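You operate a simulated robot arm through the tools that you are given. There is no shell and no other tool. Be economical: measure what you need, move in short steps, check, and stop when the job is done.

You are at the controls of a simulated two-armed robot. One attempt, no reset.

## Task
Put inner drum 412 in the blue pail, fit the lid, close the band lever and tighten its screw.

It is judged by the outcome, as a careful person would: the job done as asked, and still so three seconds after it is handed in. It fails if anything else is knocked over, pushed out of place, dropped, spilled or broken. Lids that push on must go on centred and level and be pressed home; caps that screw on are set level and turned clockwise until they are tight.

## Robot
Two 7-joint arms with two-finger parallel grippers on one trunk, on a base that drives. Base frame: it is fixed to the floor where the robot stands at the start and does not move with it; the origin is under the middle of the robot, x ahead of it, y to its left, z up; the surface under the hand at the start is at about z = 860. Lengths are in mm, angles in degrees, forces in N, time in s.
The left shoulder is at the start at [70, 187, 1139], the right one opposite. With the tool pointing down near the work surface each hand reaches from about 340 to 800 mm from the robot's upright axis, wherever it stands, measured 20 degrees to its own side. Places, roughly: band lever [300, -100, 1000]; band screw [300, -200, 1000]; left clip of the blue case [400, -1600, 700]; left clip of the grey case [300, -1000, 900]; pail [500, -200, 900]; right clip of the blue case [400, -1800, 700]; right clip of the grey case [300, -1200, 900]; rim of the blue pail [500, -200, 1000]. Payload 3.91 kg a hand.
The TCP of each hand is the grasp point between the finger pads, 30 mm short of the fingertips. In the tool frame z runs along the fingers and y along their closing line. The gripper opens to 110 mm. The fingers are 20 mm wide and 10 mm thick; the gripper's body (48 by 112 mm) begins 55 mm behind the TCP.
Orientation is that of the tool frame in the base frame, as [roll, pitch, yaw] about the fixed x, y, z axes, in that order (R = Rz(yaw) Ry(pitch) Rx(roll)). With the fingers straight down and closing along the base's y, the tool's x points along the base's -x, its y along +y and its z along -z.

## Interface
- The arms move only by the tool jog_arm. It takes "left_targets", "right_targets" or both (then of equal length, played together; a hand with none holds still); each is a list of rows, each a list of 7 numbers: the shift along the base's x, y, z in m, then the turn, a rotation vector about the base's x, y, z in degrees, then the finger opening in m, from 0 to 0.11. In form: [[x, y, z, wx, wy, wz, fingers], ...]. A call has 1 to 12 rows; each row shifts and turns the commanded pose from where the row before left it. Each row takes 0.2 s and may step no farther than 50 mm and 8.6 degrees from the row before; otherwise, or with a gripper value out of range, the whole call is refused. Where a pose cannot be reached the arm comes as near as it can. A force on the tool above 40 N (or 10 N above the force at the start of the call, whichever is more), or a blocked arm, ends the call early, and 0.2 s more pass. Each finger travels about 72 mm/s and halts on what it meets, pressing with about 28 N; the grip force reading is that of the motor and also rises with nothing between the fingers. The clock runs only during rows and for 0.2 s after the last one: add rows that do not move to give the fingers time. The reply holds the time, the measured pose of the TCP, the force on the tool along the base axes, the opening and the grip force, in the units named above and with some noise, with the torque about the TCP (base axes, N m) and any sound that the robot's microphone picked up.
- Cameras (640 x 400 px; columns grow to the right, rows downward): "scene" is now at [125.9, -34, 1381.2]; the picture's right is [-0.44, -0.90, -0.00], its down [-0.56, 0.27, -0.79] and it looks along [0.71, -0.34, -0.62] (base axes); focal length 214 px, centre (320, 200). "left" rides on the left gripper at [72, -17, -103] in its tool frame; the picture's right is [0.23, 0.97, 0.00], its down [-0.76, 0.18, -0.62] and it looks along [-0.61, 0.14, 0.78] (tool axes); focal length 222 px, centre (320, 200). "right" rides on the right gripper at [72, 17, -103] in its tool frame; the picture's right is [-0.23, 0.97, 0.00], its down [-0.76, -0.18, -0.62] and it looks along [-0.61, -0.14, 0.78] (tool axes); focal length 222 px, centre (320, 200). There is no depth. A picture from a camera that has moved, and an enlarged one, comes with that camera's place and axes in the base frame and with its lens. The place of the scene camera against the robot may be out by one fixed shift of up to 25 mm in any direction.
- snapshot(camera): a new picture of that camera. It takes no simulated time.
- move_column(by): slides the trunk up (or, below 0, down) by that many mm; the arms and the scene camera ride with it, the base frame stays. It gives what a move gives, with no picture.
- roll_base(legs): drives the robot by 1 to 6 legs, each [ahead, turn to the left] in mm and degrees, along the robot's own axes; the way and the turn of a leg run together, so that a leg with both is an arc; at most 1500 mm and 180 degrees a leg. The arms and the cameras ride along, it lands a little off, and it stops where it bumps. It gives what a move gives.
- head_to(pan, tilt): turns the head with the scene camera to pan (to the left, within 86 degrees either way) and tilt (down, from -29 to 69), counted from straight ahead of the robot. It gives what a move gives.
- zoom(camera, box): a new picture of the part [left, top, right, bottom] of that camera's present view, enlarged. It takes no simulated time.
- hand_in(): hands the job in; it is judged then, once.

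Go step by step. Nothing tells you exact positions but the pictures and the camera data: compare them with the known pose of the tool, close in by small moves and look again before you grip or let go. The budget is 120 turns and 108 pictures, counting those below and the enlarged ones. Unless the task says otherwise, let go and move clear before handing in.

The tools are called after "Emit:" as name(argument=value, ...) on one line, values as JSON. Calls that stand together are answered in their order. jog_arm: Moves the arms, as the interface text tells. Its arguments: {"type":"object","properties":{"left_targets":{"type":"array"},"right_targets":{"type":"array"}},"required":[]} The other tools are called the same way: move_column (by) slides the trunk up or down; roll_base (legs) drives the base; head_to (pan, tilt) turns the head that bears the scene camera; snapshot (camera) takes a picture; zoom (camera, box) takes an enlarged picture of a part of a camera's view; hand_in () hands the job in.

At the start:

```text
clock: 0.0
left_tool_pos: [314.7, -32.0, 1310.8]
left_tool_rot: [179.9, 0.0, -180.0]
left_ft_force: [-0.5, -0.4, 0.0]
left_torque: [-0.03, 0.01, -0.02]
left_opening: 110.0
left_grip_force: 0.0
right_tool_pos: [361.1, -510.8, 1167.2]
right_tool_rot: [-180.0, 0.0, -180.0]
right_ft_force: [-0.6, 0.3, -0.2]
right_torque: [-0.01, 0.02, 0.01]
right_opening: 110.1
right_grip_force: 0.0
trunk travel left (down, up): [-649.0, 291.0]
robot x, y, heading: [-0.6, 1.1, -0.0]
head pan, tilt: [-25.9, 38.2]
```

scene: 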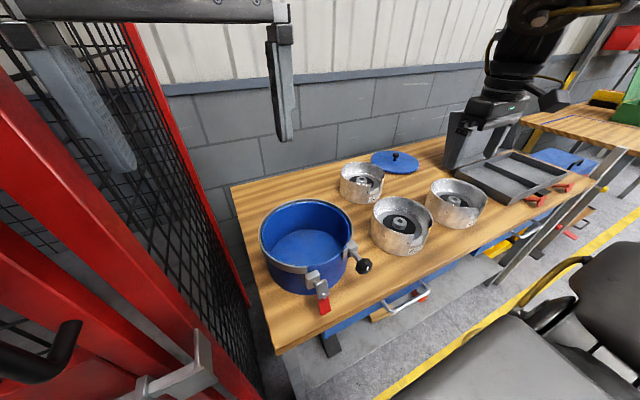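
right: 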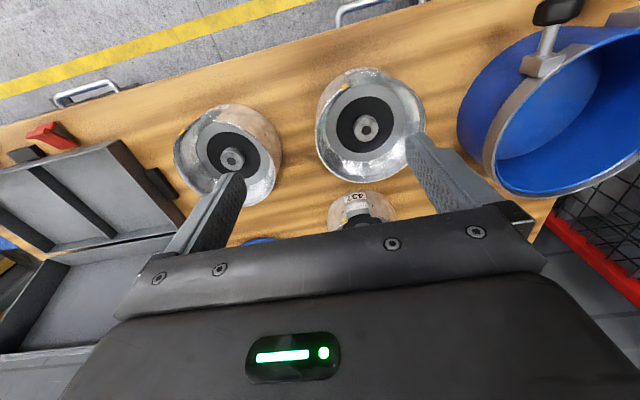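
left: 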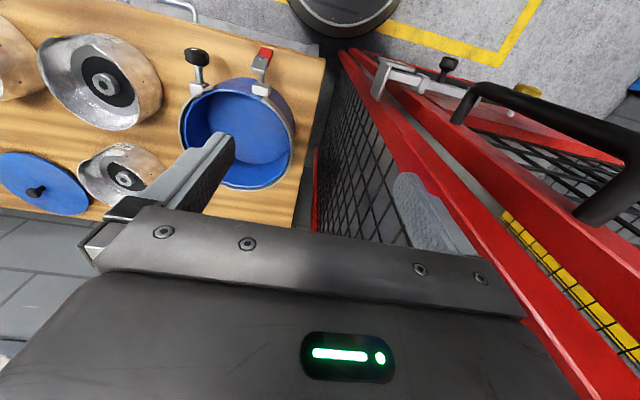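

I see a blue pail with band lever and screw, three metal inner drums, a blue lid with a knob, and a tool case. First I need to read the drum numbers.

Emit:
zoom(camera="scene", box=[330, 140, 500, 260])

Emit:
zoom(camera="right", box=[160, 60, 440, 240])

Emit:
zoom(camera="scene", box=[240, 180, 400, 330])

Emit:
zoom(camera="left", box=[0, 20, 310, 220])

```text
3.33 times, centred on (415, 200) of scene
camera zoom: at [125.9, -34.0, 1381.2], right [-0.44, -0.9, 0.0], down [-0.56, 0.27, -0.79], along [0.71, -0.34, -0.62], focal length 715 px, centre (3, 200)
```

zoom: 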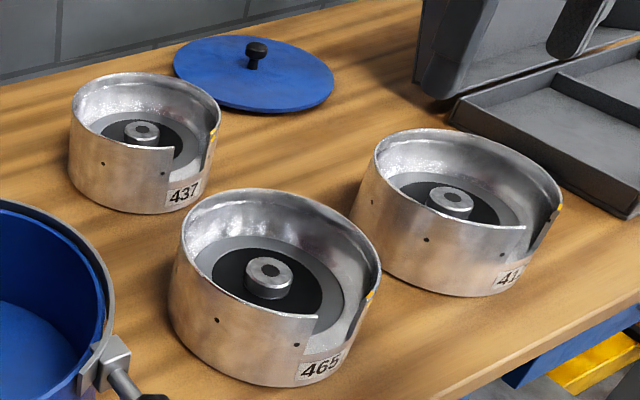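

```text
2.22 times, centred on (300, 150) of right
camera zoom: at [288.7, -493.8, 1271.3], right [0.23, 0.97, 0.0], down [0.76, -0.18, 0.62], along [0.61, -0.14, -0.78], focal length 494 px, centre (364, 311)
```

zoom: 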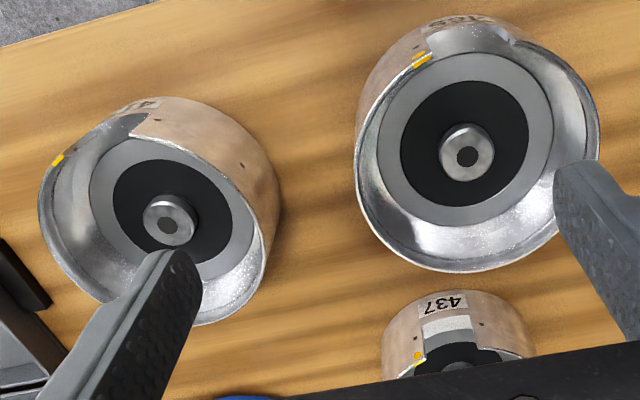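

```text
2.67 times, centred on (320, 255) of scene
camera zoom: at [125.9, -34.0, 1381.2], right [-0.44, -0.9, 0.0], down [-0.56, 0.27, -0.79], along [0.71, -0.34, -0.62], focal length 572 px, centre (320, 53)
```

zoom: 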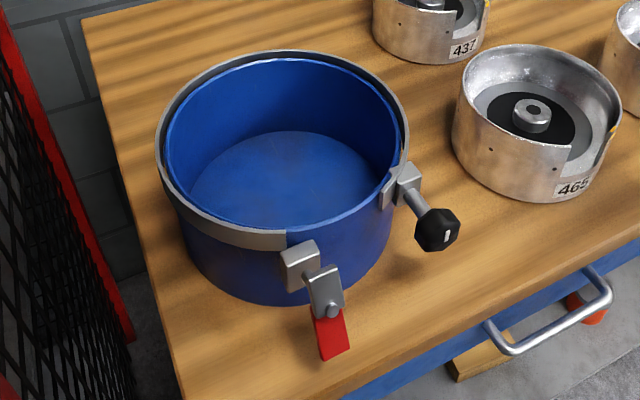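

```text
2.00 times, centred on (155, 120) of left
camera zoom: at [242.2, -49.4, 1414.0], right [-0.23, 0.97, 0.0], down [0.76, 0.18, 0.62], along [0.61, 0.14, -0.78], focal length 444 px, centre (650, 360)
```

zoom: 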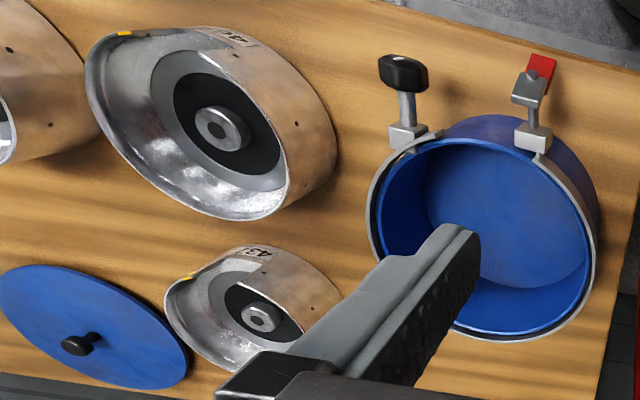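

The rightmost drum reads "41?"; I'll confirm with a tight zoom before moving.

Emit:
zoom(camera="scene", box=[440, 205, 480, 230])

Emit:
jog_arm(right_targets=[[0.0, -0.04, 0, 0, 0, 0, 0.11], [0.0, -0.04, 0, 0, 0, 0, 0.11], [0.0, -0.04, 0, 0, 0, 0, 0.11], [0.02, -0.04, 0, 0, 0, 0, 0.11]])

Emit:
snapshot(camera="right")

```text
16.00 times, centred on (460, 218) of scene
camera zoom: at [125.9, -34.0, 1381.2], right [-0.44, -0.9, 0.0], down [-0.56, 0.27, -0.79], along [0.71, -0.34, -0.62], focal length 3432 px, centre (-1920, -80)
```

zoom: 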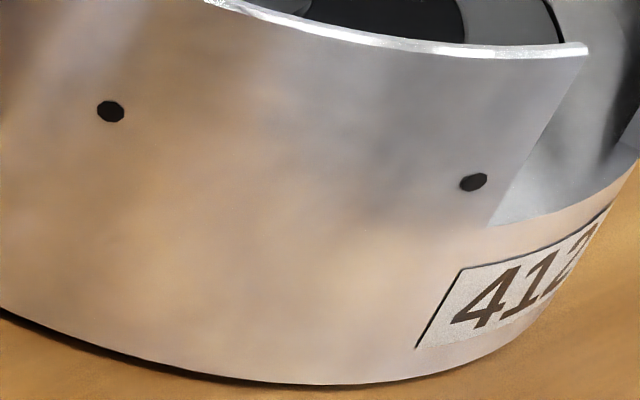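

```text
clock: 1.0
left_tool_pos: [318.3, -32.2, 1309.9]
left_tool_rot: [179.9, -0.1, -180.0]
left_ft_force: [1.7, 0.3, 0.2]
left_torque: [0.04, 0.03, -0.01]
left_opening: 109.8
left_grip_force: 0.1
right_tool_pos: [384.6, -676.0, 1164.8]
right_tool_rot: [180.0, -0.1, 179.9]
right_ft_force: [0.2, -0.5, -0.5]
right_torque: [0.04, 0.02, 0.0]
right_opening: 109.8
right_grip_force: 0.0
trunk travel left (down, up): [-649.0, 291.0]
robot x, y, heading: [0.9, -0.2, 0.0]
head pan, tilt: [-25.9, 38.2]
```

```text
99 pictures are left
camera right: at [313.8, -657.6, 1269.2], right [0.23, 0.97, 0.0], down [0.76, -0.18, 0.62], along [0.6, -0.14, -0.78], focal length 222 px, centre (320, 200)
```

right: 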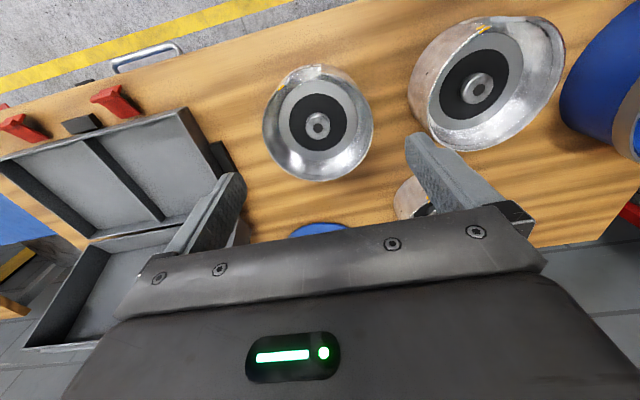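

Drum 412 confirmed; its hub is about (435, -688, 915). I go above it and look from closer.

Emit:
jog_arm(right_targets=[[0.025, -0.006, -0.04, 0, 0, 0, 0.09], [0.025, -0.006, -0.04, 0, 0, 0, 0.08], [0, 0, -0.04, 0, 0, 0, 0.08], [0, 0, -0.03, 0, 0, 0, 0.08], [0, 0, 0, 0, 0, 0, 0.08]])

Emit:
snapshot(camera="right")

Emit:
snapshot(camera="scene")

```text
clock: 2.2
left_tool_pos: [315.4, -30.8, 1311.8]
left_tool_rot: [-179.9, -0.1, -179.9]
left_ft_force: [0.8, 0.4, -0.3]
left_torque: [0.02, 0.0, 0.01]
left_opening: 109.9
left_grip_force: 0.1
right_tool_pos: [432.3, -681.4, 1016.9]
right_tool_rot: [-180.0, 0.0, -180.0]
right_ft_force: [-0.1, -0.5, 0.2]
right_torque: [-0.02, 0.0, 0.01]
right_opening: 79.9
right_grip_force: 0.0
trunk travel left (down, up): [-649.0, 291.0]
robot x, y, heading: [0.7, 0.2, -0.1]
head pan, tilt: [-25.9, 38.2]
```

```text
98 pictures are left
camera right: at [360.6, -663.5, 1118.9], right [0.23, 0.97, 0.0], down [0.76, -0.18, 0.62], along [0.61, -0.14, -0.78], focal length 222 px, centre (320, 200)
```

right: 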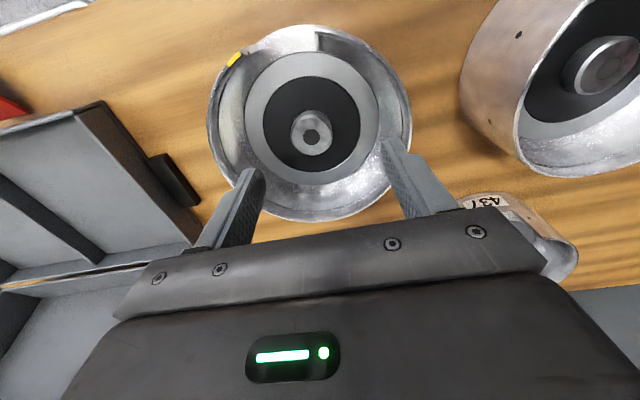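

```text
97 pictures are left
camera scene: at [126.5, -33.5, 1381.2], right [-0.44, -0.9, 0.0], down [-0.56, 0.27, -0.79], along [0.71, -0.34, -0.62], focal length 214 px, centre (320, 200)
```

scene: 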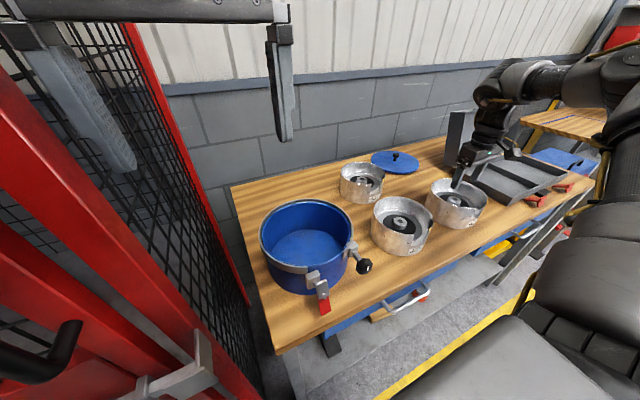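

Emit:
jog_arm(right_targets=[[0.003, -0.007, -0.03, 0, 0, 0, 0.08], [0, 0, -0.027, 0, 0, 0, 0.08], [0, 0, 0, 0, 0, 0, 0.08]])

Emit:
snapshot(camera="right")

Emit:
zoom(camera="scene", box=[400, 130, 520, 240])

```text
clock: 3.0
left_tool_pos: [314.7, -30.9, 1311.4]
left_tool_rot: [180.0, -0.1, -180.0]
left_ft_force: [-0.5, -0.7, -0.1]
left_torque: [0.0, 0.0, 0.0]
left_opening: 110.1
left_grip_force: 0.0
right_tool_pos: [435.3, -688.6, 958.6]
right_tool_rot: [-180.0, 0.0, -179.8]
right_ft_force: [0.3, -0.5, 0.5]
right_torque: [-0.03, 0.03, -0.01]
right_opening: 80.0
right_grip_force: 0.0
trunk travel left (down, up): [-649.0, 291.0]
robot x, y, heading: [-0.4, 0.0, 0.2]
head pan, tilt: [-25.9, 38.2]
```

```text
96 pictures are left
camera right: at [362.9, -671.4, 1062.5], right [0.23, 0.97, 0.0], down [0.76, -0.18, 0.62], along [0.61, -0.14, -0.78], focal length 222 px, centre (320, 200)
```

right: 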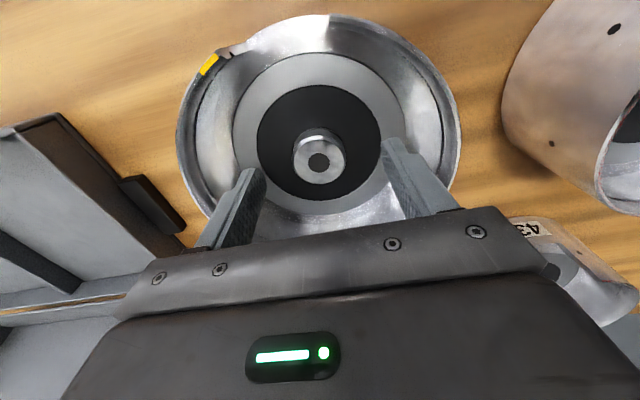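

```text
3.64 times, centred on (460, 185) of scene
camera zoom: at [125.5, -33.0, 1381.4], right [-0.44, -0.9, 0.0], down [-0.56, 0.27, -0.79], along [0.71, -0.34, -0.62], focal length 780 px, centre (-189, 254)
```

zoom: 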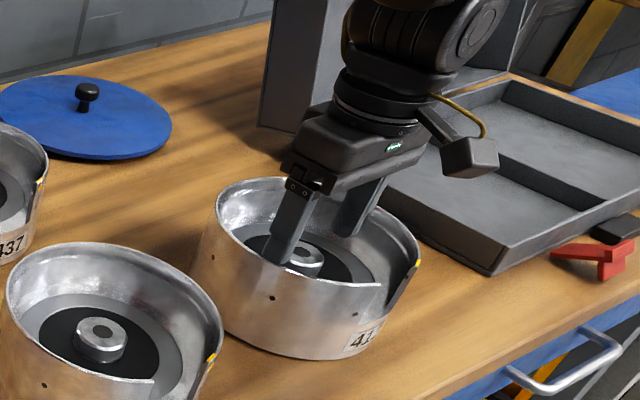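

Hub top is at about (436, -689, 923), directly under the TCP. I lower the tips around it and grip.

Emit:
jog_arm(right_targets=[[0.001, 0, -0.012, 0, 0, 0, 0.08], [0, 0, -0.01, 0, 0, 0, 0.08], [0, 0, 0, 0, 0, 0, 0.08]])

Emit:
zoom(camera="right", box=[170, 0, 470, 250])

```text
clock: 3.8
left_tool_pos: [315.0, -32.0, 1310.6]
left_tool_rot: [180.0, 0.0, -180.0]
left_ft_force: [-1.1, -0.6, -0.3]
left_torque: [0.02, 0.01, -0.03]
left_opening: 110.0
left_grip_force: 0.0
right_tool_pos: [436.2, -689.7, 938.2]
right_tool_rot: [-179.9, 0.0, 179.9]
right_ft_force: [-0.3, -1.2, -0.5]
right_torque: [0.0, 0.01, -0.01]
right_opening: 80.0
right_grip_force: 0.0
trunk travel left (down, up): [-649.0, 291.0]
robot x, y, heading: [0.2, -0.9, -0.1]
head pan, tilt: [-25.9, 38.2]
```

```text
1.60 times, centred on (320, 125) of right
camera zoom: at [363.3, -672.1, 1041.3], right [0.23, 0.97, 0.0], down [0.76, -0.18, 0.62], along [0.61, -0.14, -0.78], focal length 355 px, centre (320, 320)
```

zoom: 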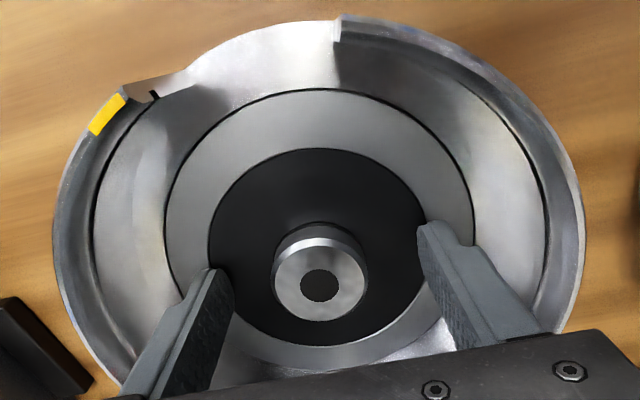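

Emit:
jog_arm(right_targets=[[0.001, 0.001, -0.006, 0, 0, 0, 0.08], [0, 0, 0, 0, 0, 0, 0.05], [0, 0, 0, 0, 0, 0, 0.02], [0, 0, 0, 0, 0, 0, 0.02], [0, 0, 0, 0, 0, 0, 0.02]])

Emit:
zoom(camera="right", box=[170, 0, 470, 250])

```text
clock: 5.0
left_tool_pos: [313.2, -30.4, 1311.6]
left_tool_rot: [-179.9, 0.1, -180.0]
left_ft_force: [0.2, 0.1, 0.0]
left_torque: [0.0, 0.01, -0.01]
left_opening: 109.9
left_grip_force: 0.0
right_tool_pos: [436.7, -689.0, 935.2]
right_tool_rot: [-179.7, 0.3, 179.9]
right_ft_force: [5.5, -14.2, 29.6]
right_torque: [0.35, 0.12, -0.25]
right_opening: 44.0
right_grip_force: 23.6
trunk travel left (down, up): [-649.0, 291.0]
robot x, y, heading: [2.5, 0.7, -0.0]
head pan, tilt: [-25.9, 38.2]
```

```text
1.60 times, centred on (320, 125) of right
camera zoom: at [363.6, -670.5, 1038.4], right [0.23, 0.97, 0.0], down [0.76, -0.18, 0.63], along [0.61, -0.15, -0.78], focal length 355 px, centre (320, 320)
```

zoom: 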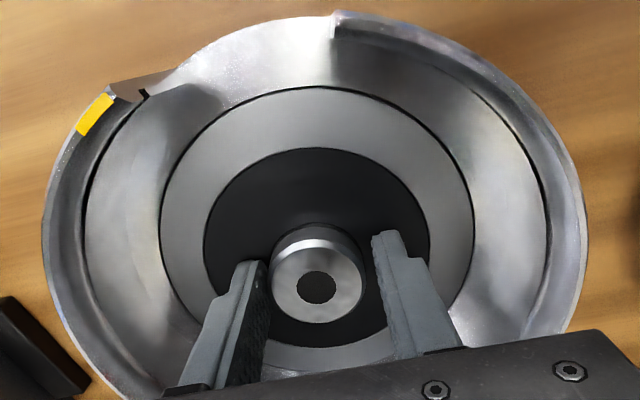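

The tips touched the recess floor (about z = 905). I raise a hair and finish closing.

Emit:
jog_arm(right_targets=[[0, 0, 0.004, 0, 0, 0, 0.05], [0, 0, 0.001, 0, 0, 0, 0.02], [0, 0, 0, 0, 0, 0, 0.02], [0, 0, 0, 0, 0, 0, 0.02]])

Emit:
zoom(camera="right", box=[170, 0, 470, 250])

```text
clock: 6.0
left_tool_pos: [315.3, -32.0, 1311.8]
left_tool_rot: [-180.0, 0.0, -179.9]
left_ft_force: [0.6, 1.0, 0.3]
left_torque: [0.01, -0.02, -0.02]
left_opening: 110.0
left_grip_force: 0.0
right_tool_pos: [434.7, -689.7, 935.8]
right_tool_rot: [179.9, -0.3, 179.9]
right_ft_force: [-2.1, 4.4, 0.0]
right_torque: [-0.43, 0.48, -0.11]
right_opening: 39.5
right_grip_force: 27.9
trunk travel left (down, up): [-649.0, 291.0]
robot x, y, heading: [-0.1, -1.8, -0.2]
head pan, tilt: [-25.9, 38.2]
```

```text
1.60 times, centred on (320, 125) of right
camera zoom: at [364.0, -671.2, 1039.3], right [0.23, 0.97, 0.0], down [0.76, -0.18, 0.62], along [0.6, -0.14, -0.79], focal length 355 px, centre (320, 320)
```

zoom: 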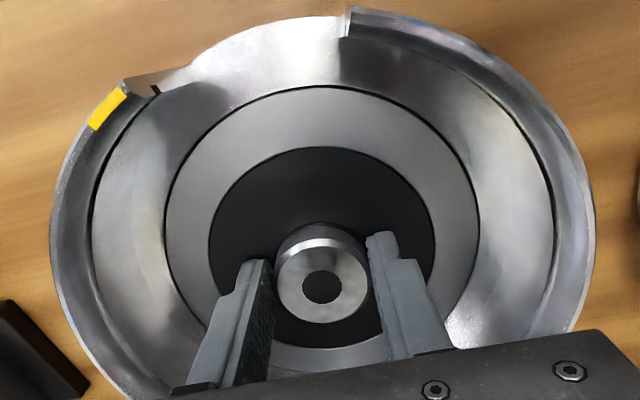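

The hub is gripped at 39.5 mm. Test lift.

Emit:
jog_arm(right_targets=[[0, 0, 0.01, 0, 0, 0, 0.0], [0, 0, 0.01, 0, 0, 0, 0.0], [0, 0, 0.01, 0, 0, 0, 0.0], [0, 0, 0, 0, 0, 0, 0.0]])

Emit:
snapshot(camera="right")

Emit:
zoom(camera="scene", box=[400, 130, 520, 240])

```text
clock: 7.0
left_tool_pos: [317.2, -35.2, 1310.7]
left_tool_rot: [179.7, -0.1, 180.0]
left_ft_force: [0.1, -1.2, 0.1]
left_torque: [0.02, -0.01, 0.0]
left_opening: 110.0
left_grip_force: 0.0
right_tool_pos: [435.1, -692.3, 964.4]
right_tool_rot: [179.8, -0.2, 180.0]
right_ft_force: [0.6, -0.1, -21.0]
right_torque: [0.0, 0.05, 0.01]
right_opening: 39.7
right_grip_force: 27.7
trunk travel left (down, up): [-649.0, 291.0]
robot x, y, heading: [-3.2, -0.2, -0.1]
head pan, tilt: [-25.9, 38.2]
```

```text
91 pictures are left
camera right: at [364.3, -676.0, 1068.7], right [0.23, 0.97, 0.0], down [0.76, -0.18, 0.62], along [0.6, -0.14, -0.78], focal length 222 px, centre (320, 200)
```

right: 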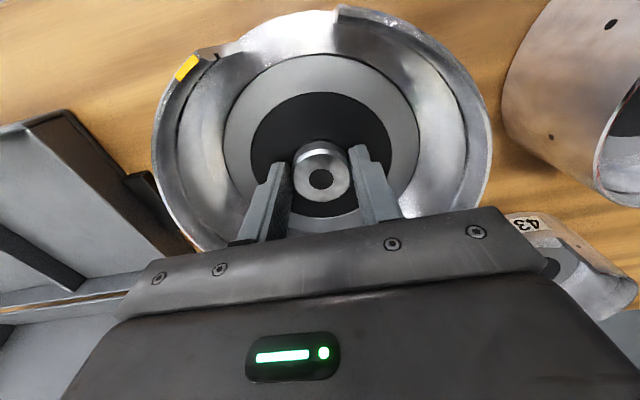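

```text
3.64 times, centred on (460, 185) of scene
camera zoom: at [128.2, -37.8, 1380.8], right [-0.44, -0.9, 0.0], down [-0.56, 0.27, -0.78], along [0.71, -0.34, -0.62], focal length 780 px, centre (-189, 254)
```

zoom: 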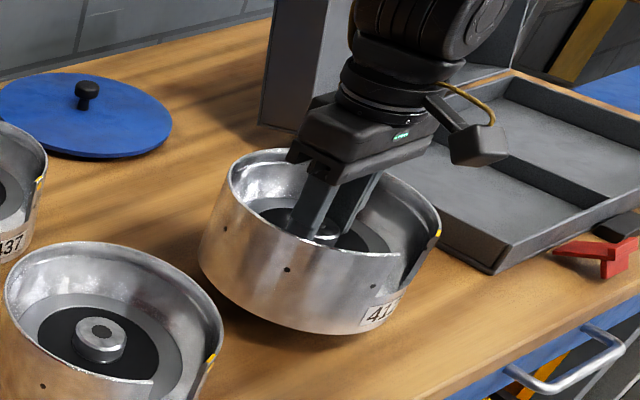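

It holds: about 2.1 kg, level. I lift it well above rim height and carry it toward the pail, stopping short to look.

Emit:
jog_arm(right_targets=[[0, 0, 0.03, 0, 0, 0, 0], [0, 0, 0.035, 0, 0, 0, 0], [0, 0, 0.035, 0, 0, 0, 0], [0, 0, 0.035, 0, 0, 0, 0], [0, 0, 0.03, 0, 0, 0, 0], [0, 0.03, 0, 0, 0, 0, 0], [0, 0.04, 0, 0, 0, 0, 0], [0, 0.04, 0, 0, 0, 0, 0], [0, 0.04, 0, 0, 0, 0, 0], [0, 0.04, 0, 0, 0, 0, 0], [0, 0.02, 0, 0, 0, 0, 0], [0, 0, 0, 0, 0, 0, 0]])

Emit:
snapshot(camera="scene")

Emit:
snapshot(camera="right")

Emit:
snapshot(camera="left")

```text
clock: 9.6
left_tool_pos: [317.3, -34.8, 1310.5]
left_tool_rot: [179.9, -0.1, 179.9]
left_ft_force: [-0.8, 0.2, 0.7]
left_torque: [0.02, 0.01, -0.01]
left_opening: 109.9
left_grip_force: 0.0
right_tool_pos: [437.1, -482.1, 1130.8]
right_tool_rot: [180.0, -0.1, 179.9]
right_ft_force: [-1.1, -0.9, -19.3]
right_torque: [-0.02, 0.06, 0.01]
right_opening: 39.4
right_grip_force: 27.6
trunk travel left (down, up): [-649.0, 291.0]
robot x, y, heading: [-1.7, 2.9, 0.1]
head pan, tilt: [-25.9, 38.2]
```

```text
89 pictures are left
camera scene: at [127.8, -36.9, 1380.9], right [-0.44, -0.9, 0.0], down [-0.56, 0.27, -0.78], along [0.71, -0.34, -0.62], focal length 214 px, centre (320, 200)
```

scene: 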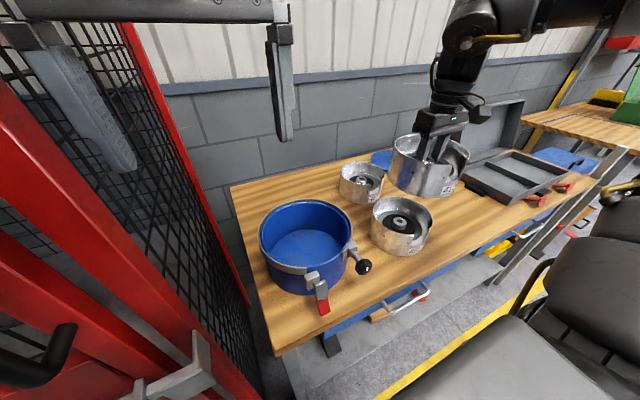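

```text
88 pictures are left
camera right: at [365.5, -464.1, 1235.2], right [0.23, 0.97, 0.0], down [0.76, -0.18, 0.62], along [0.61, -0.14, -0.78], focal length 222 px, centre (320, 200)
```

right: 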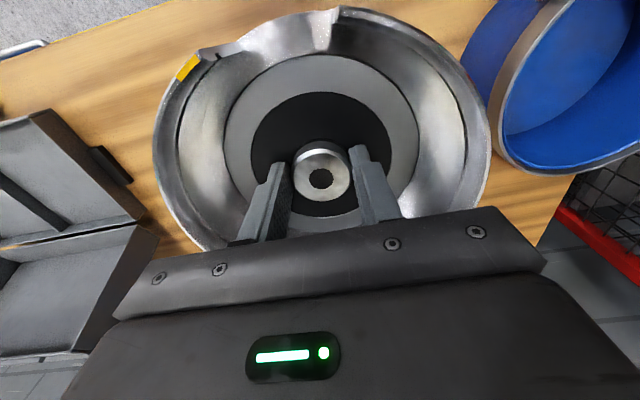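

```text
87 pictures are left
camera left: at [244.3, -52.4, 1413.4], right [-0.23, 0.97, 0.0], down [0.76, 0.18, 0.62], along [0.61, 0.14, -0.78], focal length 222 px, centre (320, 200)
```

left: 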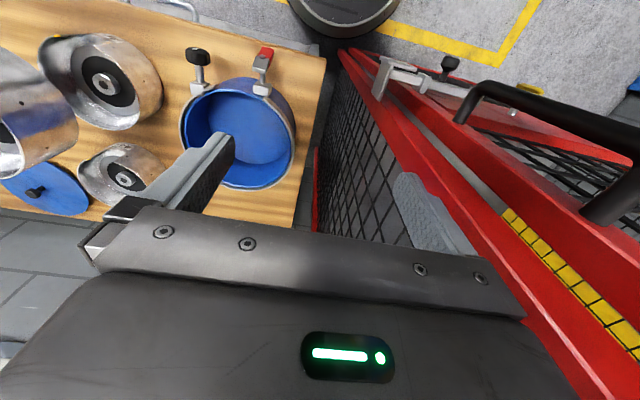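

I shift the left hand for a second viewpoint on the pail.

Emit:
jog_arm(left_targets=[[0, -0.05, 0, 0, 0, 0, 0.11], [0, -0.05, 0, 0, 0, 0, 0.11], [0, -0.05, 0, 0, 0, 0, 0.11], [0, 0, 0, 0, 0, 0, 0.11]])

Emit:
snapshot(camera="left")

```text
clock: 10.6
left_tool_pos: [311.2, -178.9, 1330.9]
left_tool_rot: [-177.3, 0.8, -180.0]
left_ft_force: [0.3, 0.2, -0.5]
left_torque: [-0.03, 0.01, 0.02]
left_opening: 109.9
left_grip_force: 0.0
right_tool_pos: [436.6, -479.2, 1131.8]
right_tool_rot: [179.8, -0.1, -179.9]
right_ft_force: [-0.4, -0.7, -19.9]
right_torque: [0.04, 0.1, -0.04]
right_opening: 39.9
right_grip_force: 28.1
trunk travel left (down, up): [-649.0, 291.0]
robot x, y, heading: [0.1, -0.6, -0.3]
head pan, tilt: [-25.9, 38.2]
```

```text
86 pictures are left
camera left: at [237.3, -191.5, 1432.8], right [-0.23, 0.97, -0.05], down [0.75, 0.21, 0.63], along [0.62, 0.11, -0.78], focal length 222 px, centre (320, 200)
```

left: 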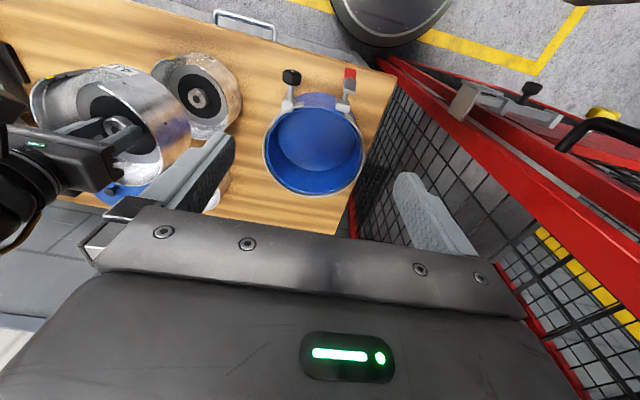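

Emit:
zoom(camera="left", box=[240, 50, 400, 210])

```text
2.50 times, centred on (320, 130) of left
camera zoom: at [237.3, -191.5, 1432.8], right [-0.23, 0.97, -0.05], down [0.75, 0.21, 0.63], along [0.62, 0.11, -0.78], focal length 555 px, centre (320, 375)
```

zoom: 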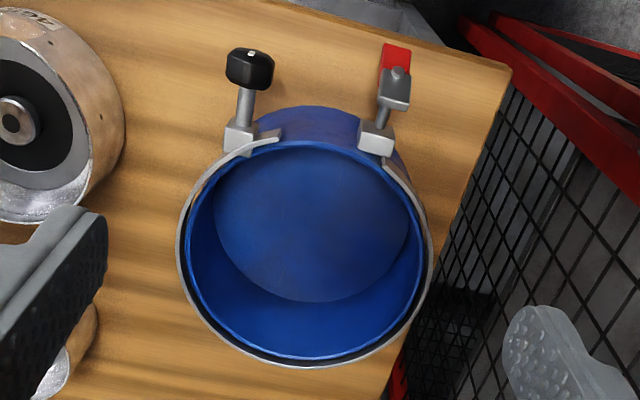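

Pail rim centre triangulates to about (461, -175, 980), about 200 mm inside; the drum is about 185 mm. I bring the left hand back and carry the drum closer.

Emit:
jog_arm(left_targets=[[0, 0.05, 0, 0, 0, 0, 0.11], [0, 0.05, 0, 0, 0, 0, 0.11], [0, 0.05, 0, 0, 0, 0, 0.11], [0, 0, 0, 0, 0, 0, 0.11], [0, 0, 0, 0, 0, 0, 0.11], [0, 0, 0, 0, 0, 0, 0.11], [0, 0, 0, 0, 0, 0, 0.11]], right_targets=[[0, 0, 0.01, 0, 0, 0, 0], [0, 0, 0.01, 0, 0, 0, 0], [0.0, 0.03, 0, 0, 0, 0, 0], [0, 0.04, 0, 0, 0, 0, 0], [0, 0.04, 0, 0, 0, 0, 0], [0, 0.04, 0, 0, 0, 0, 0], [0.02, 0.03, 0, 0, 0, 0, 0]])

Emit:
snapshot(camera="scene")

Emit:
snapshot(camera="left")

```text
clock: 12.2
left_tool_pos: [304.3, -58.7, 1332.2]
left_tool_rot: [179.7, -0.4, 179.1]
left_ft_force: [0.3, 0.9, -0.2]
left_torque: [0.0, -0.01, 0.02]
left_opening: 110.2
left_grip_force: 0.0
left hand out of reach, approached as far as the arm can: row 3
right_tool_pos: [455.2, -308.9, 1152.2]
right_tool_rot: [179.5, 0.1, 180.0]
right_ft_force: [-0.7, 0.0, -19.3]
right_torque: [-0.02, 0.11, 0.03]
right_opening: 39.6
right_grip_force: 28.0
trunk travel left (down, up): [-649.0, 291.0]
robot x, y, heading: [-1.3, -1.7, 0.2]
head pan, tilt: [-25.9, 38.2]
```

```text
84 pictures are left
camera scene: at [123.5, -65.7, 1381.8], right [-0.44, -0.9, -0.02], down [-0.56, 0.29, -0.78], along [0.71, -0.33, -0.63], focal length 214 px, centre (320, 200)
```

scene: 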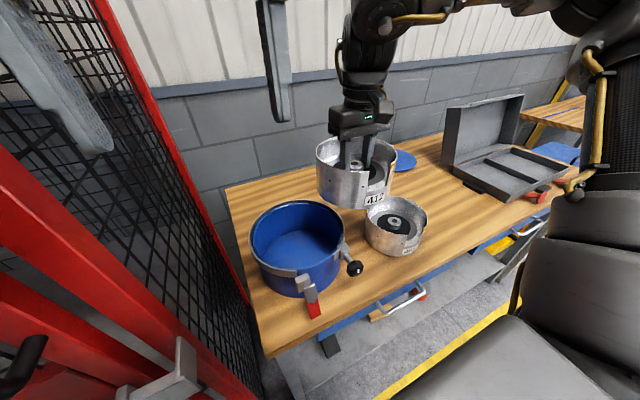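

```text
83 pictures are left
camera left: at [231.8, -75.3, 1435.6], right [-0.21, 0.98, 0.01], down [0.77, 0.16, 0.62], along [0.6, 0.14, -0.79], focal length 222 px, centre (320, 200)
```

left: 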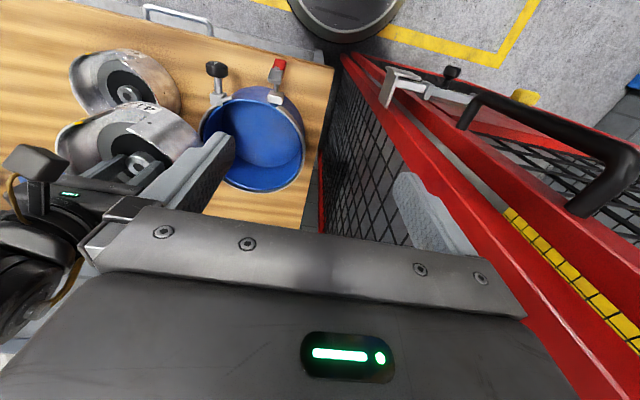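

Emit:
jog_arm(right_targets=[[0, 0.03, 0, 0, 0, 0, 0], [0, 0.035, 0, 0, 0, 0, 0], [0, 0.035, 0, 0, 0, 0, 0], [0.006, 0.034, 0, 0, 0, 0, 0], [0, 0, 0, 0, 0, 0, 0]])

Emit:
snapshot(camera="scene")

Emit:
snapshot(camera="left")

```text
clock: 13.4
left_tool_pos: [304.5, -59.1, 1333.6]
left_tool_rot: [179.7, -0.4, 179.0]
left_ft_force: [0.0, 0.4, 0.2]
left_torque: [-0.01, -0.01, 0.0]
left_opening: 109.9
left_grip_force: 0.0
right_tool_pos: [428.2, -243.5, 1132.5]
right_tool_rot: [178.9, 0.3, 179.7]
right_ft_force: [-0.8, -1.2, -20.1]
right_torque: [-0.04, 0.09, -0.01]
right_opening: 39.8
right_grip_force: 28.0
right hand out of reach, approached as far as the arm can: row 2, 3, 4
trunk travel left (down, up): [-649.0, 291.0]
robot x, y, heading: [-1.3, -0.3, 0.1]
head pan, tilt: [-25.9, 38.2]
```

```text
82 pictures are left
camera scene: at [122.4, -65.7, 1382.1], right [-0.44, -0.9, -0.02], down [-0.55, 0.29, -0.78], along [0.71, -0.33, -0.62], focal length 214 px, centre (320, 200)
```

scene: 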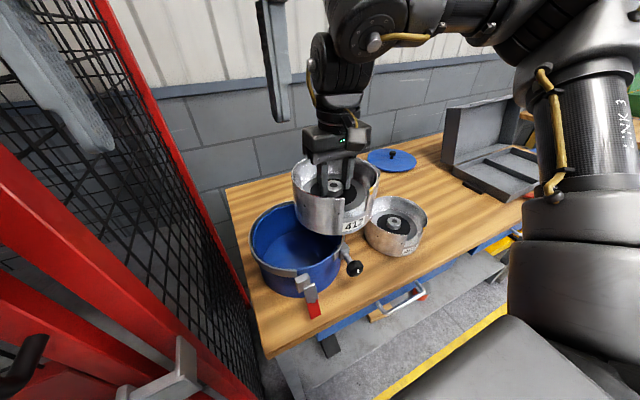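

```text
81 pictures are left
camera left: at [231.8, -75.4, 1435.9], right [-0.21, 0.98, 0.01], down [0.77, 0.16, 0.62], along [0.6, 0.14, -0.79], focal length 222 px, centre (320, 200)
```

left: 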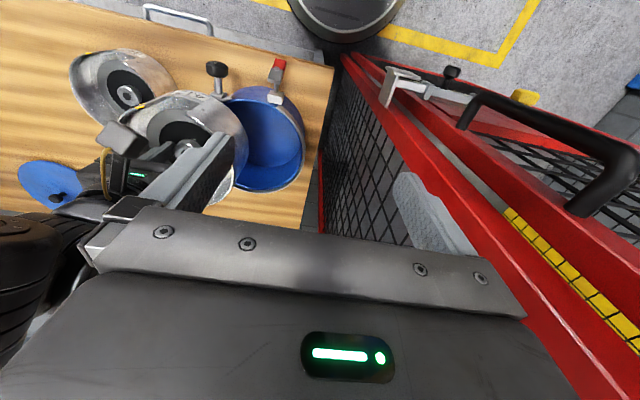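

The arm is too folded at this height; the pail itself is at the right arm's reach bearing. I raise the trunk and then lower the hand relative to it.

Emit:
move_column(by=150)

Emit:
jog_arm(right_targets=[[0, 0, -0.03, 0, 0, 0, 0], [0, 0, -0.035, 0, 0, 0, 0], [0, 0, -0.035, 0, 0, 0, 0], [0, 0, -0.035, 0, 0, 0, 0], [0, 0, 0, 0, 0, 0, 0]])

Emit:
snapshot(camera="scene")

```text
clock: 15.2
left_tool_pos: [316.5, -30.7, 1477.4]
left_tool_rot: [-179.8, -0.3, -179.9]
left_ft_force: [-0.2, 0.0, -0.7]
left_torque: [-0.04, 0.0, 0.0]
left_opening: 110.1
left_grip_force: 0.0
right_tool_pos: [432.6, -225.0, 1283.5]
right_tool_rot: [179.9, 0.0, -179.9]
right_ft_force: [-0.2, 2.5, -20.3]
right_torque: [0.05, 0.07, -0.01]
right_opening: 39.5
right_grip_force: 28.6
trunk travel left (down, up): [-799.0, 141.0]
robot x, y, heading: [-0.2, -3.1, 0.1]
head pan, tilt: [-25.9, 38.2]
```

```text
clock: 16.4
left_tool_pos: [316.0, -37.7, 1476.6]
left_tool_rot: [179.8, -0.2, 180.0]
left_ft_force: [-1.0, 0.6, 0.2]
left_torque: [-0.02, -0.01, -0.01]
left_opening: 109.9
left_grip_force: 0.2
right_tool_pos: [435.9, -260.2, 1207.2]
right_tool_rot: [179.6, 0.1, 180.0]
right_ft_force: [-1.2, 0.7, -18.6]
right_torque: [-0.01, 0.1, -0.01]
right_opening: 39.5
right_grip_force: 28.0
right hand out of reach, approached as far as the arm can: row 2, 3, 4
trunk travel left (down, up): [-799.0, 141.0]
robot x, y, heading: [1.3, -2.8, 0.3]
head pan, tilt: [-25.9, 38.2]
```

```text
80 pictures are left
camera scene: at [128.4, -34.0, 1531.0], right [-0.44, -0.9, 0.0], down [-0.56, 0.27, -0.78], along [0.71, -0.34, -0.62], focal length 214 px, centre (320, 200)
```

scene: 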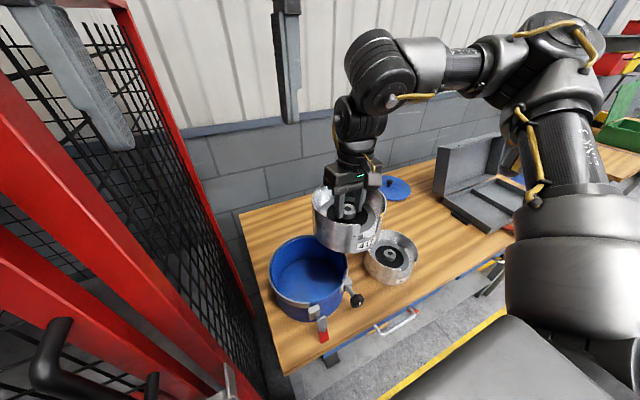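

A wrist joint seems limiting; turning the hand with the arm (yaw is free for a round drum) may free it.

Emit:
jog_arm(right_targets=[[0, 0, 0, 0, 0, 8, 0], [0, 0, 0, 0, 0, 8, 0], [0, 0, 0, 0, 0, 8, 0], [0, 0.02, 0, 0, 0, 0, 0], [0, 0.02, 0, 0, 0, 0, 0], [0, 0.02, 0, 0, 0, 0, 0], [0, 0, 0, 0, 0, 0, 0]])

Emit:
snapshot(camera="scene")

```text
clock: 17.9
left_tool_pos: [313.7, -40.9, 1476.8]
left_tool_rot: [179.7, -0.1, -179.9]
left_ft_force: [-0.2, -0.8, -0.3]
left_torque: [0.01, -0.04, 0.02]
left_opening: 110.0
left_grip_force: 0.1
right_tool_pos: [433.6, -213.3, 1206.4]
right_tool_rot: [179.4, 0.2, -156.1]
right_ft_force: [-0.2, 0.6, -18.9]
right_torque: [-0.03, 0.08, 0.01]
right_opening: 39.5
right_grip_force: 28.1
right hand out of reach, approached as far as the arm can: row 6
trunk travel left (down, up): [-799.0, 141.0]
robot x, y, heading: [0.3, -0.2, 0.0]
head pan, tilt: [-25.9, 38.2]
```

```text
79 pictures are left
camera scene: at [126.2, -35.8, 1531.2], right [-0.44, -0.9, 0.0], down [-0.56, 0.27, -0.79], along [0.71, -0.34, -0.62], focal length 214 px, centre (320, 200)
```

scene: 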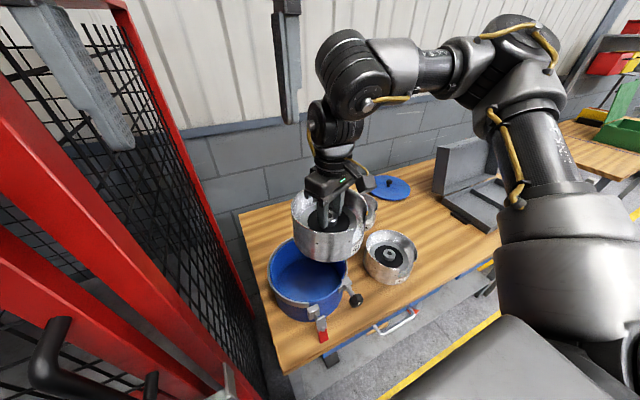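

Turning helps; continue turning while moving to over the pail.

Emit:
jog_arm(right_targets=[[0, 0, 0, 0, 0, 8, 0], [0, 0, 0, 0, 0, 8, 0], [0, 0, 0, 0, 0, 8, 0], [0.014, 0.019, 0, 0, 0, 0, 0], [0.014, 0.019, 0, 0, 0, 0, 0], [0, 0, -0.03, 0, 0, 0, 0], [0, 0, -0.03, 0, 0, 0, 0], [0, 0, 0, 0, 0, 0, 0]])

Emit:
snapshot(camera="scene")

Emit:
snapshot(camera="left")

```text
clock: 19.8
left_tool_pos: [314.2, -39.1, 1476.8]
left_tool_rot: [179.8, -0.2, 180.0]
left_ft_force: [0.0, -0.3, -0.7]
left_torque: [-0.03, -0.03, -0.03]
left_opening: 109.9
left_grip_force: 0.2
right_tool_pos: [439.1, -212.7, 1143.6]
right_tool_rot: [179.5, 0.1, -132.0]
right_ft_force: [0.1, -0.1, -19.0]
right_torque: [-0.07, 0.05, -0.02]
right_opening: 39.5
right_grip_force: 28.1
right hand out of reach, approached as far as the arm can: row 4, 5
trunk travel left (down, up): [-799.0, 141.0]
robot x, y, heading: [1.8, -0.9, 0.1]
head pan, tilt: [-25.9, 38.2]
```

```text
78 pictures are left
camera scene: at [127.1, -35.2, 1531.1], right [-0.44, -0.9, 0.0], down [-0.56, 0.27, -0.79], along [0.71, -0.34, -0.62], focal length 214 px, centre (320, 200)
```

scene: 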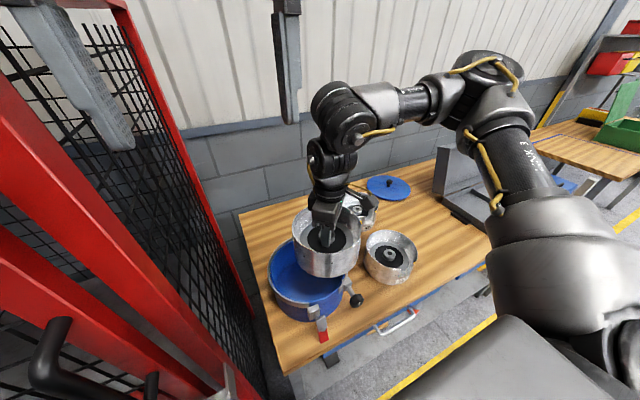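

```text
77 pictures are left
camera left: at [242.4, -57.1, 1579.8], right [-0.23, 0.97, 0.0], down [0.76, 0.18, 0.62], along [0.6, 0.14, -0.78], focal length 222 px, centre (320, 200)
```

left: 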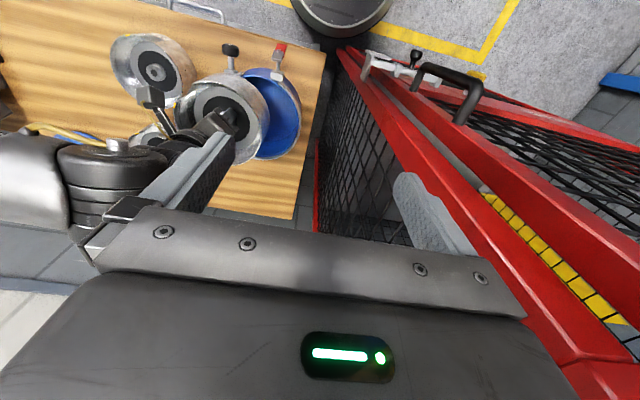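

Still too close in. Backing the base by about 150 mm puts the pail mid-reach; drum bottom is ~80 mm above the rim, so it can ride along.

Emit:
roll_base(legs=[[-150, 0]])

Emit:
snapshot(camera="scene")

```text
clock: 21.1
left_tool_pos: [166.2, -38.4, 1476.0]
left_tool_rot: [179.9, -0.4, 179.9]
left_ft_force: [0.6, -0.1, 0.7]
left_torque: [-0.03, 0.05, 0.0]
left_opening: 110.2
left_grip_force: 0.1
right_tool_pos: [290.7, -212.6, 1144.6]
right_tool_rot: [179.6, 0.1, -131.9]
right_ft_force: [0.6, -0.2, -20.2]
right_torque: [-0.08, 0.07, -0.03]
right_opening: 39.7
right_grip_force: 27.8
trunk travel left (down, up): [-799.0, 141.0]
robot x, y, heading: [-152.5, 1.1, -0.0]
head pan, tilt: [-25.9, 38.2]
```

```text
76 pictures are left
camera scene: at [-20.4, -32.5, 1530.8], right [-0.43, -0.9, 0.0], down [-0.56, 0.27, -0.78], along [0.71, -0.34, -0.62], focal length 214 px, centre (320, 200)
```

scene: 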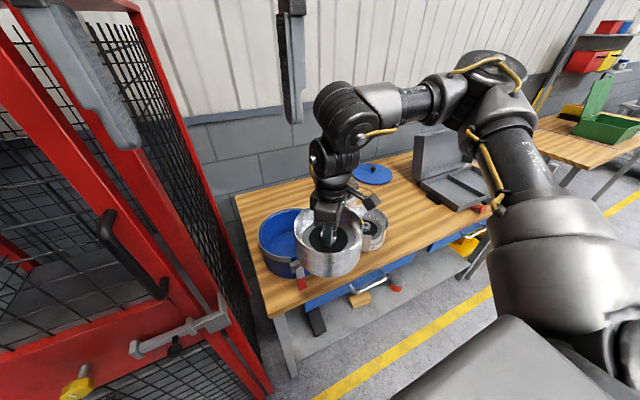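

Emit:
jog_arm(right_targets=[[0.03, 0, 0, 0, 0, 0, 0], [0.035, 0, 0, 0, 0, 0, 0], [0.035, 0, 0, 0, 0, 0, 0], [0.035, 0.018, 0, 0, 0, 0, 0], [0.035, 0.019, 0, 0, 0, 0, 0], [0, 0, 0, 0, 0, 0, 0], [0, 0, 0, 0, 0, 0, 0]])

Emit:
head_to(pan=-15, tilt=45)

Emit:
snapshot(camera="scene")

Emit:
snapshot(camera="left")

```text
clock: 22.7
left_tool_pos: [164.9, -39.4, 1475.9]
left_tool_rot: [179.8, -0.3, -180.0]
left_ft_force: [0.1, -0.4, -0.2]
left_torque: [0.0, -0.05, -0.01]
left_opening: 110.1
left_grip_force: 0.2
right_tool_pos: [392.2, -264.3, 1139.7]
right_tool_rot: [179.6, 0.2, -132.1]
right_ft_force: [0.2, 0.4, -19.5]
right_torque: [-0.08, 0.03, 0.01]
right_opening: 39.8
right_grip_force: 28.2
right hand out of reach, approached as far as the arm can: row 1, 2, 3, 4, 5
trunk travel left (down, up): [-799.0, 141.0]
robot x, y, heading: [-152.1, 1.0, 0.2]
head pan, tilt: [-25.9, 38.2]
```

```text
clock: 23.5
left_tool_pos: [165.8, -39.6, 1477.0]
left_tool_rot: [179.9, -0.3, 179.9]
left_ft_force: [0.1, 0.7, -0.2]
left_torque: [0.02, -0.02, 0.0]
left_opening: 109.9
left_grip_force: 0.0
right_tool_pos: [392.7, -262.8, 1139.5]
right_tool_rot: [179.7, 0.3, -132.0]
right_ft_force: [0.2, -0.2, -20.0]
right_torque: [-0.11, 0.01, -0.03]
right_opening: 39.6
right_grip_force: 28.0
trunk travel left (down, up): [-799.0, 141.0]
robot x, y, heading: [-151.5, 0.9, 0.2]
head pan, tilt: [-15.0, 45.0]
```

```text
75 pictures are left
camera scene: at [-20.6, -16.5, 1521.0], right [-0.26, -0.97, 0.0], down [-0.69, 0.18, -0.71], along [0.68, -0.18, -0.71], focal length 214 px, centre (320, 200)
```

scene: 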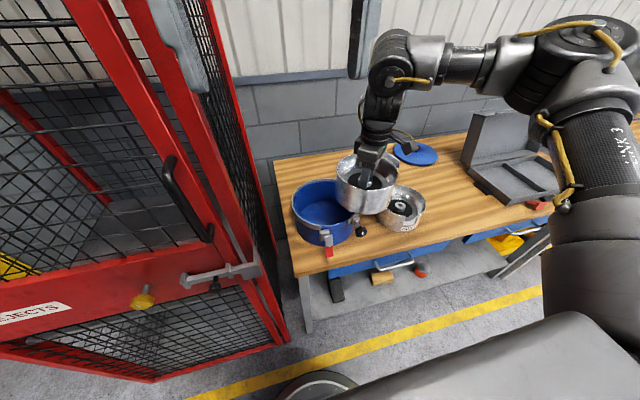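

```text
74 pictures are left
camera left: at [93.7, -57.6, 1579.3], right [-0.23, 0.97, 0.0], down [0.76, 0.18, 0.62], along [0.6, 0.14, -0.79], focal length 222 px, centre (320, 200)
```

left: 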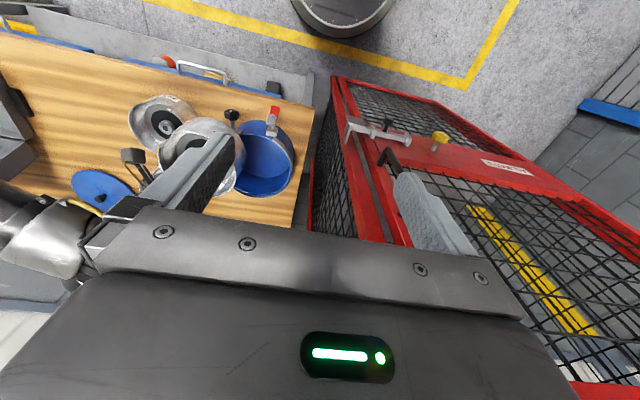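

The right arm cannot reach bearings inside about -26° of the robot; turning the base left ~20° puts the pail well within. I first move the hand outward so the swing ends over the pail.

Emit:
jog_arm(right_targets=[[-0.01, -0.03, 0, 0, 0, 0, 0], [-0.01, -0.03, 0, 0, 0, 0, 0], [-0.01, -0.02, 0.0, 0, 0, 0, 0], [0, 0, 0, 0, 0, 0, 0]])

Emit:
roll_base(legs=[[0, 18]])

Emit:
snapshot(camera="scene")

Emit:
snapshot(camera="left")

```text
clock: 24.5
left_tool_pos: [165.4, -39.8, 1476.9]
left_tool_rot: [179.9, -0.3, -180.0]
left_ft_force: [0.2, -0.5, 0.2]
left_torque: [-0.01, -0.01, 0.0]
left_opening: 110.3
left_grip_force: 0.1
right_tool_pos: [361.3, -344.6, 1143.5]
right_tool_rot: [179.6, -0.1, -132.1]
right_ft_force: [-0.3, 0.4, -20.5]
right_torque: [-0.08, 0.06, -0.02]
right_opening: 39.5
right_grip_force: 28.0
trunk travel left (down, up): [-799.0, 141.0]
robot x, y, heading: [-155.7, 2.4, 0.2]
head pan, tilt: [-15.0, 45.0]
```

```text
clock: 25.9
left_tool_pos: [162.6, 58.6, 1475.6]
left_tool_rot: [179.8, -0.2, -161.8]
left_ft_force: [0.0, -0.1, -0.8]
left_torque: [0.01, -0.02, 0.01]
left_opening: 110.0
left_grip_force: 0.0
right_tool_pos: [443.5, -169.9, 1142.9]
right_tool_rot: [179.5, 0.0, -113.9]
right_ft_force: [0.6, 0.3, -19.5]
right_torque: [-0.11, 0.03, 0.02]
right_opening: 39.6
right_grip_force: 27.7
trunk travel left (down, up): [-799.0, 141.0]
robot x, y, heading: [-147.3, 2.3, 18.4]
head pan, tilt: [-15.0, 45.0]
```

```text
73 pictures are left
camera scene: at [-20.5, 23.4, 1521.0], right [0.06, -1.0, 0.0], down [-0.71, -0.04, -0.71], along [0.7, 0.04, -0.71], focal length 214 px, centre (320, 200)
```

scene: 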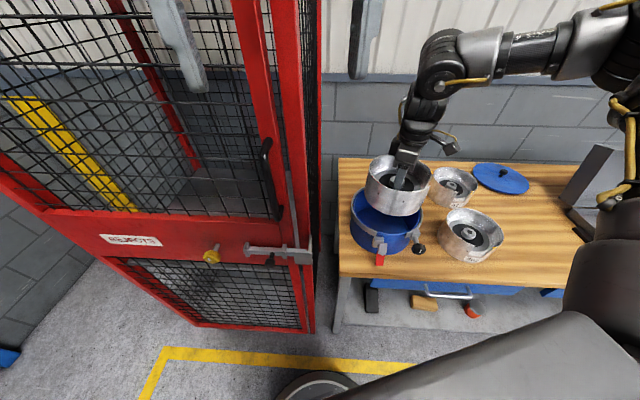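

```text
72 pictures are left
camera left: at [99.5, 19.0, 1579.3], right [-0.52, 0.85, 0.0], down [0.67, 0.41, 0.62], along [0.53, 0.33, -0.78], focal length 222 px, centre (320, 200)
```

left: 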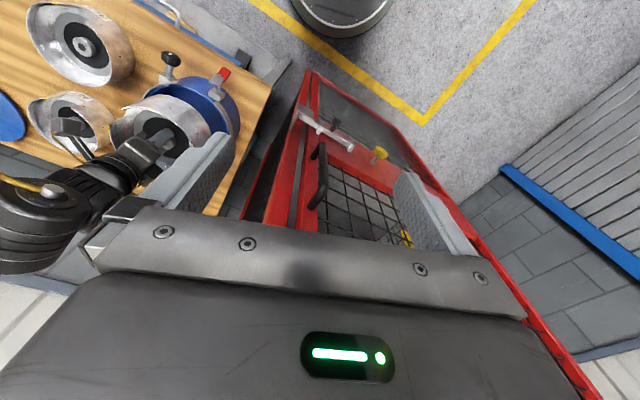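

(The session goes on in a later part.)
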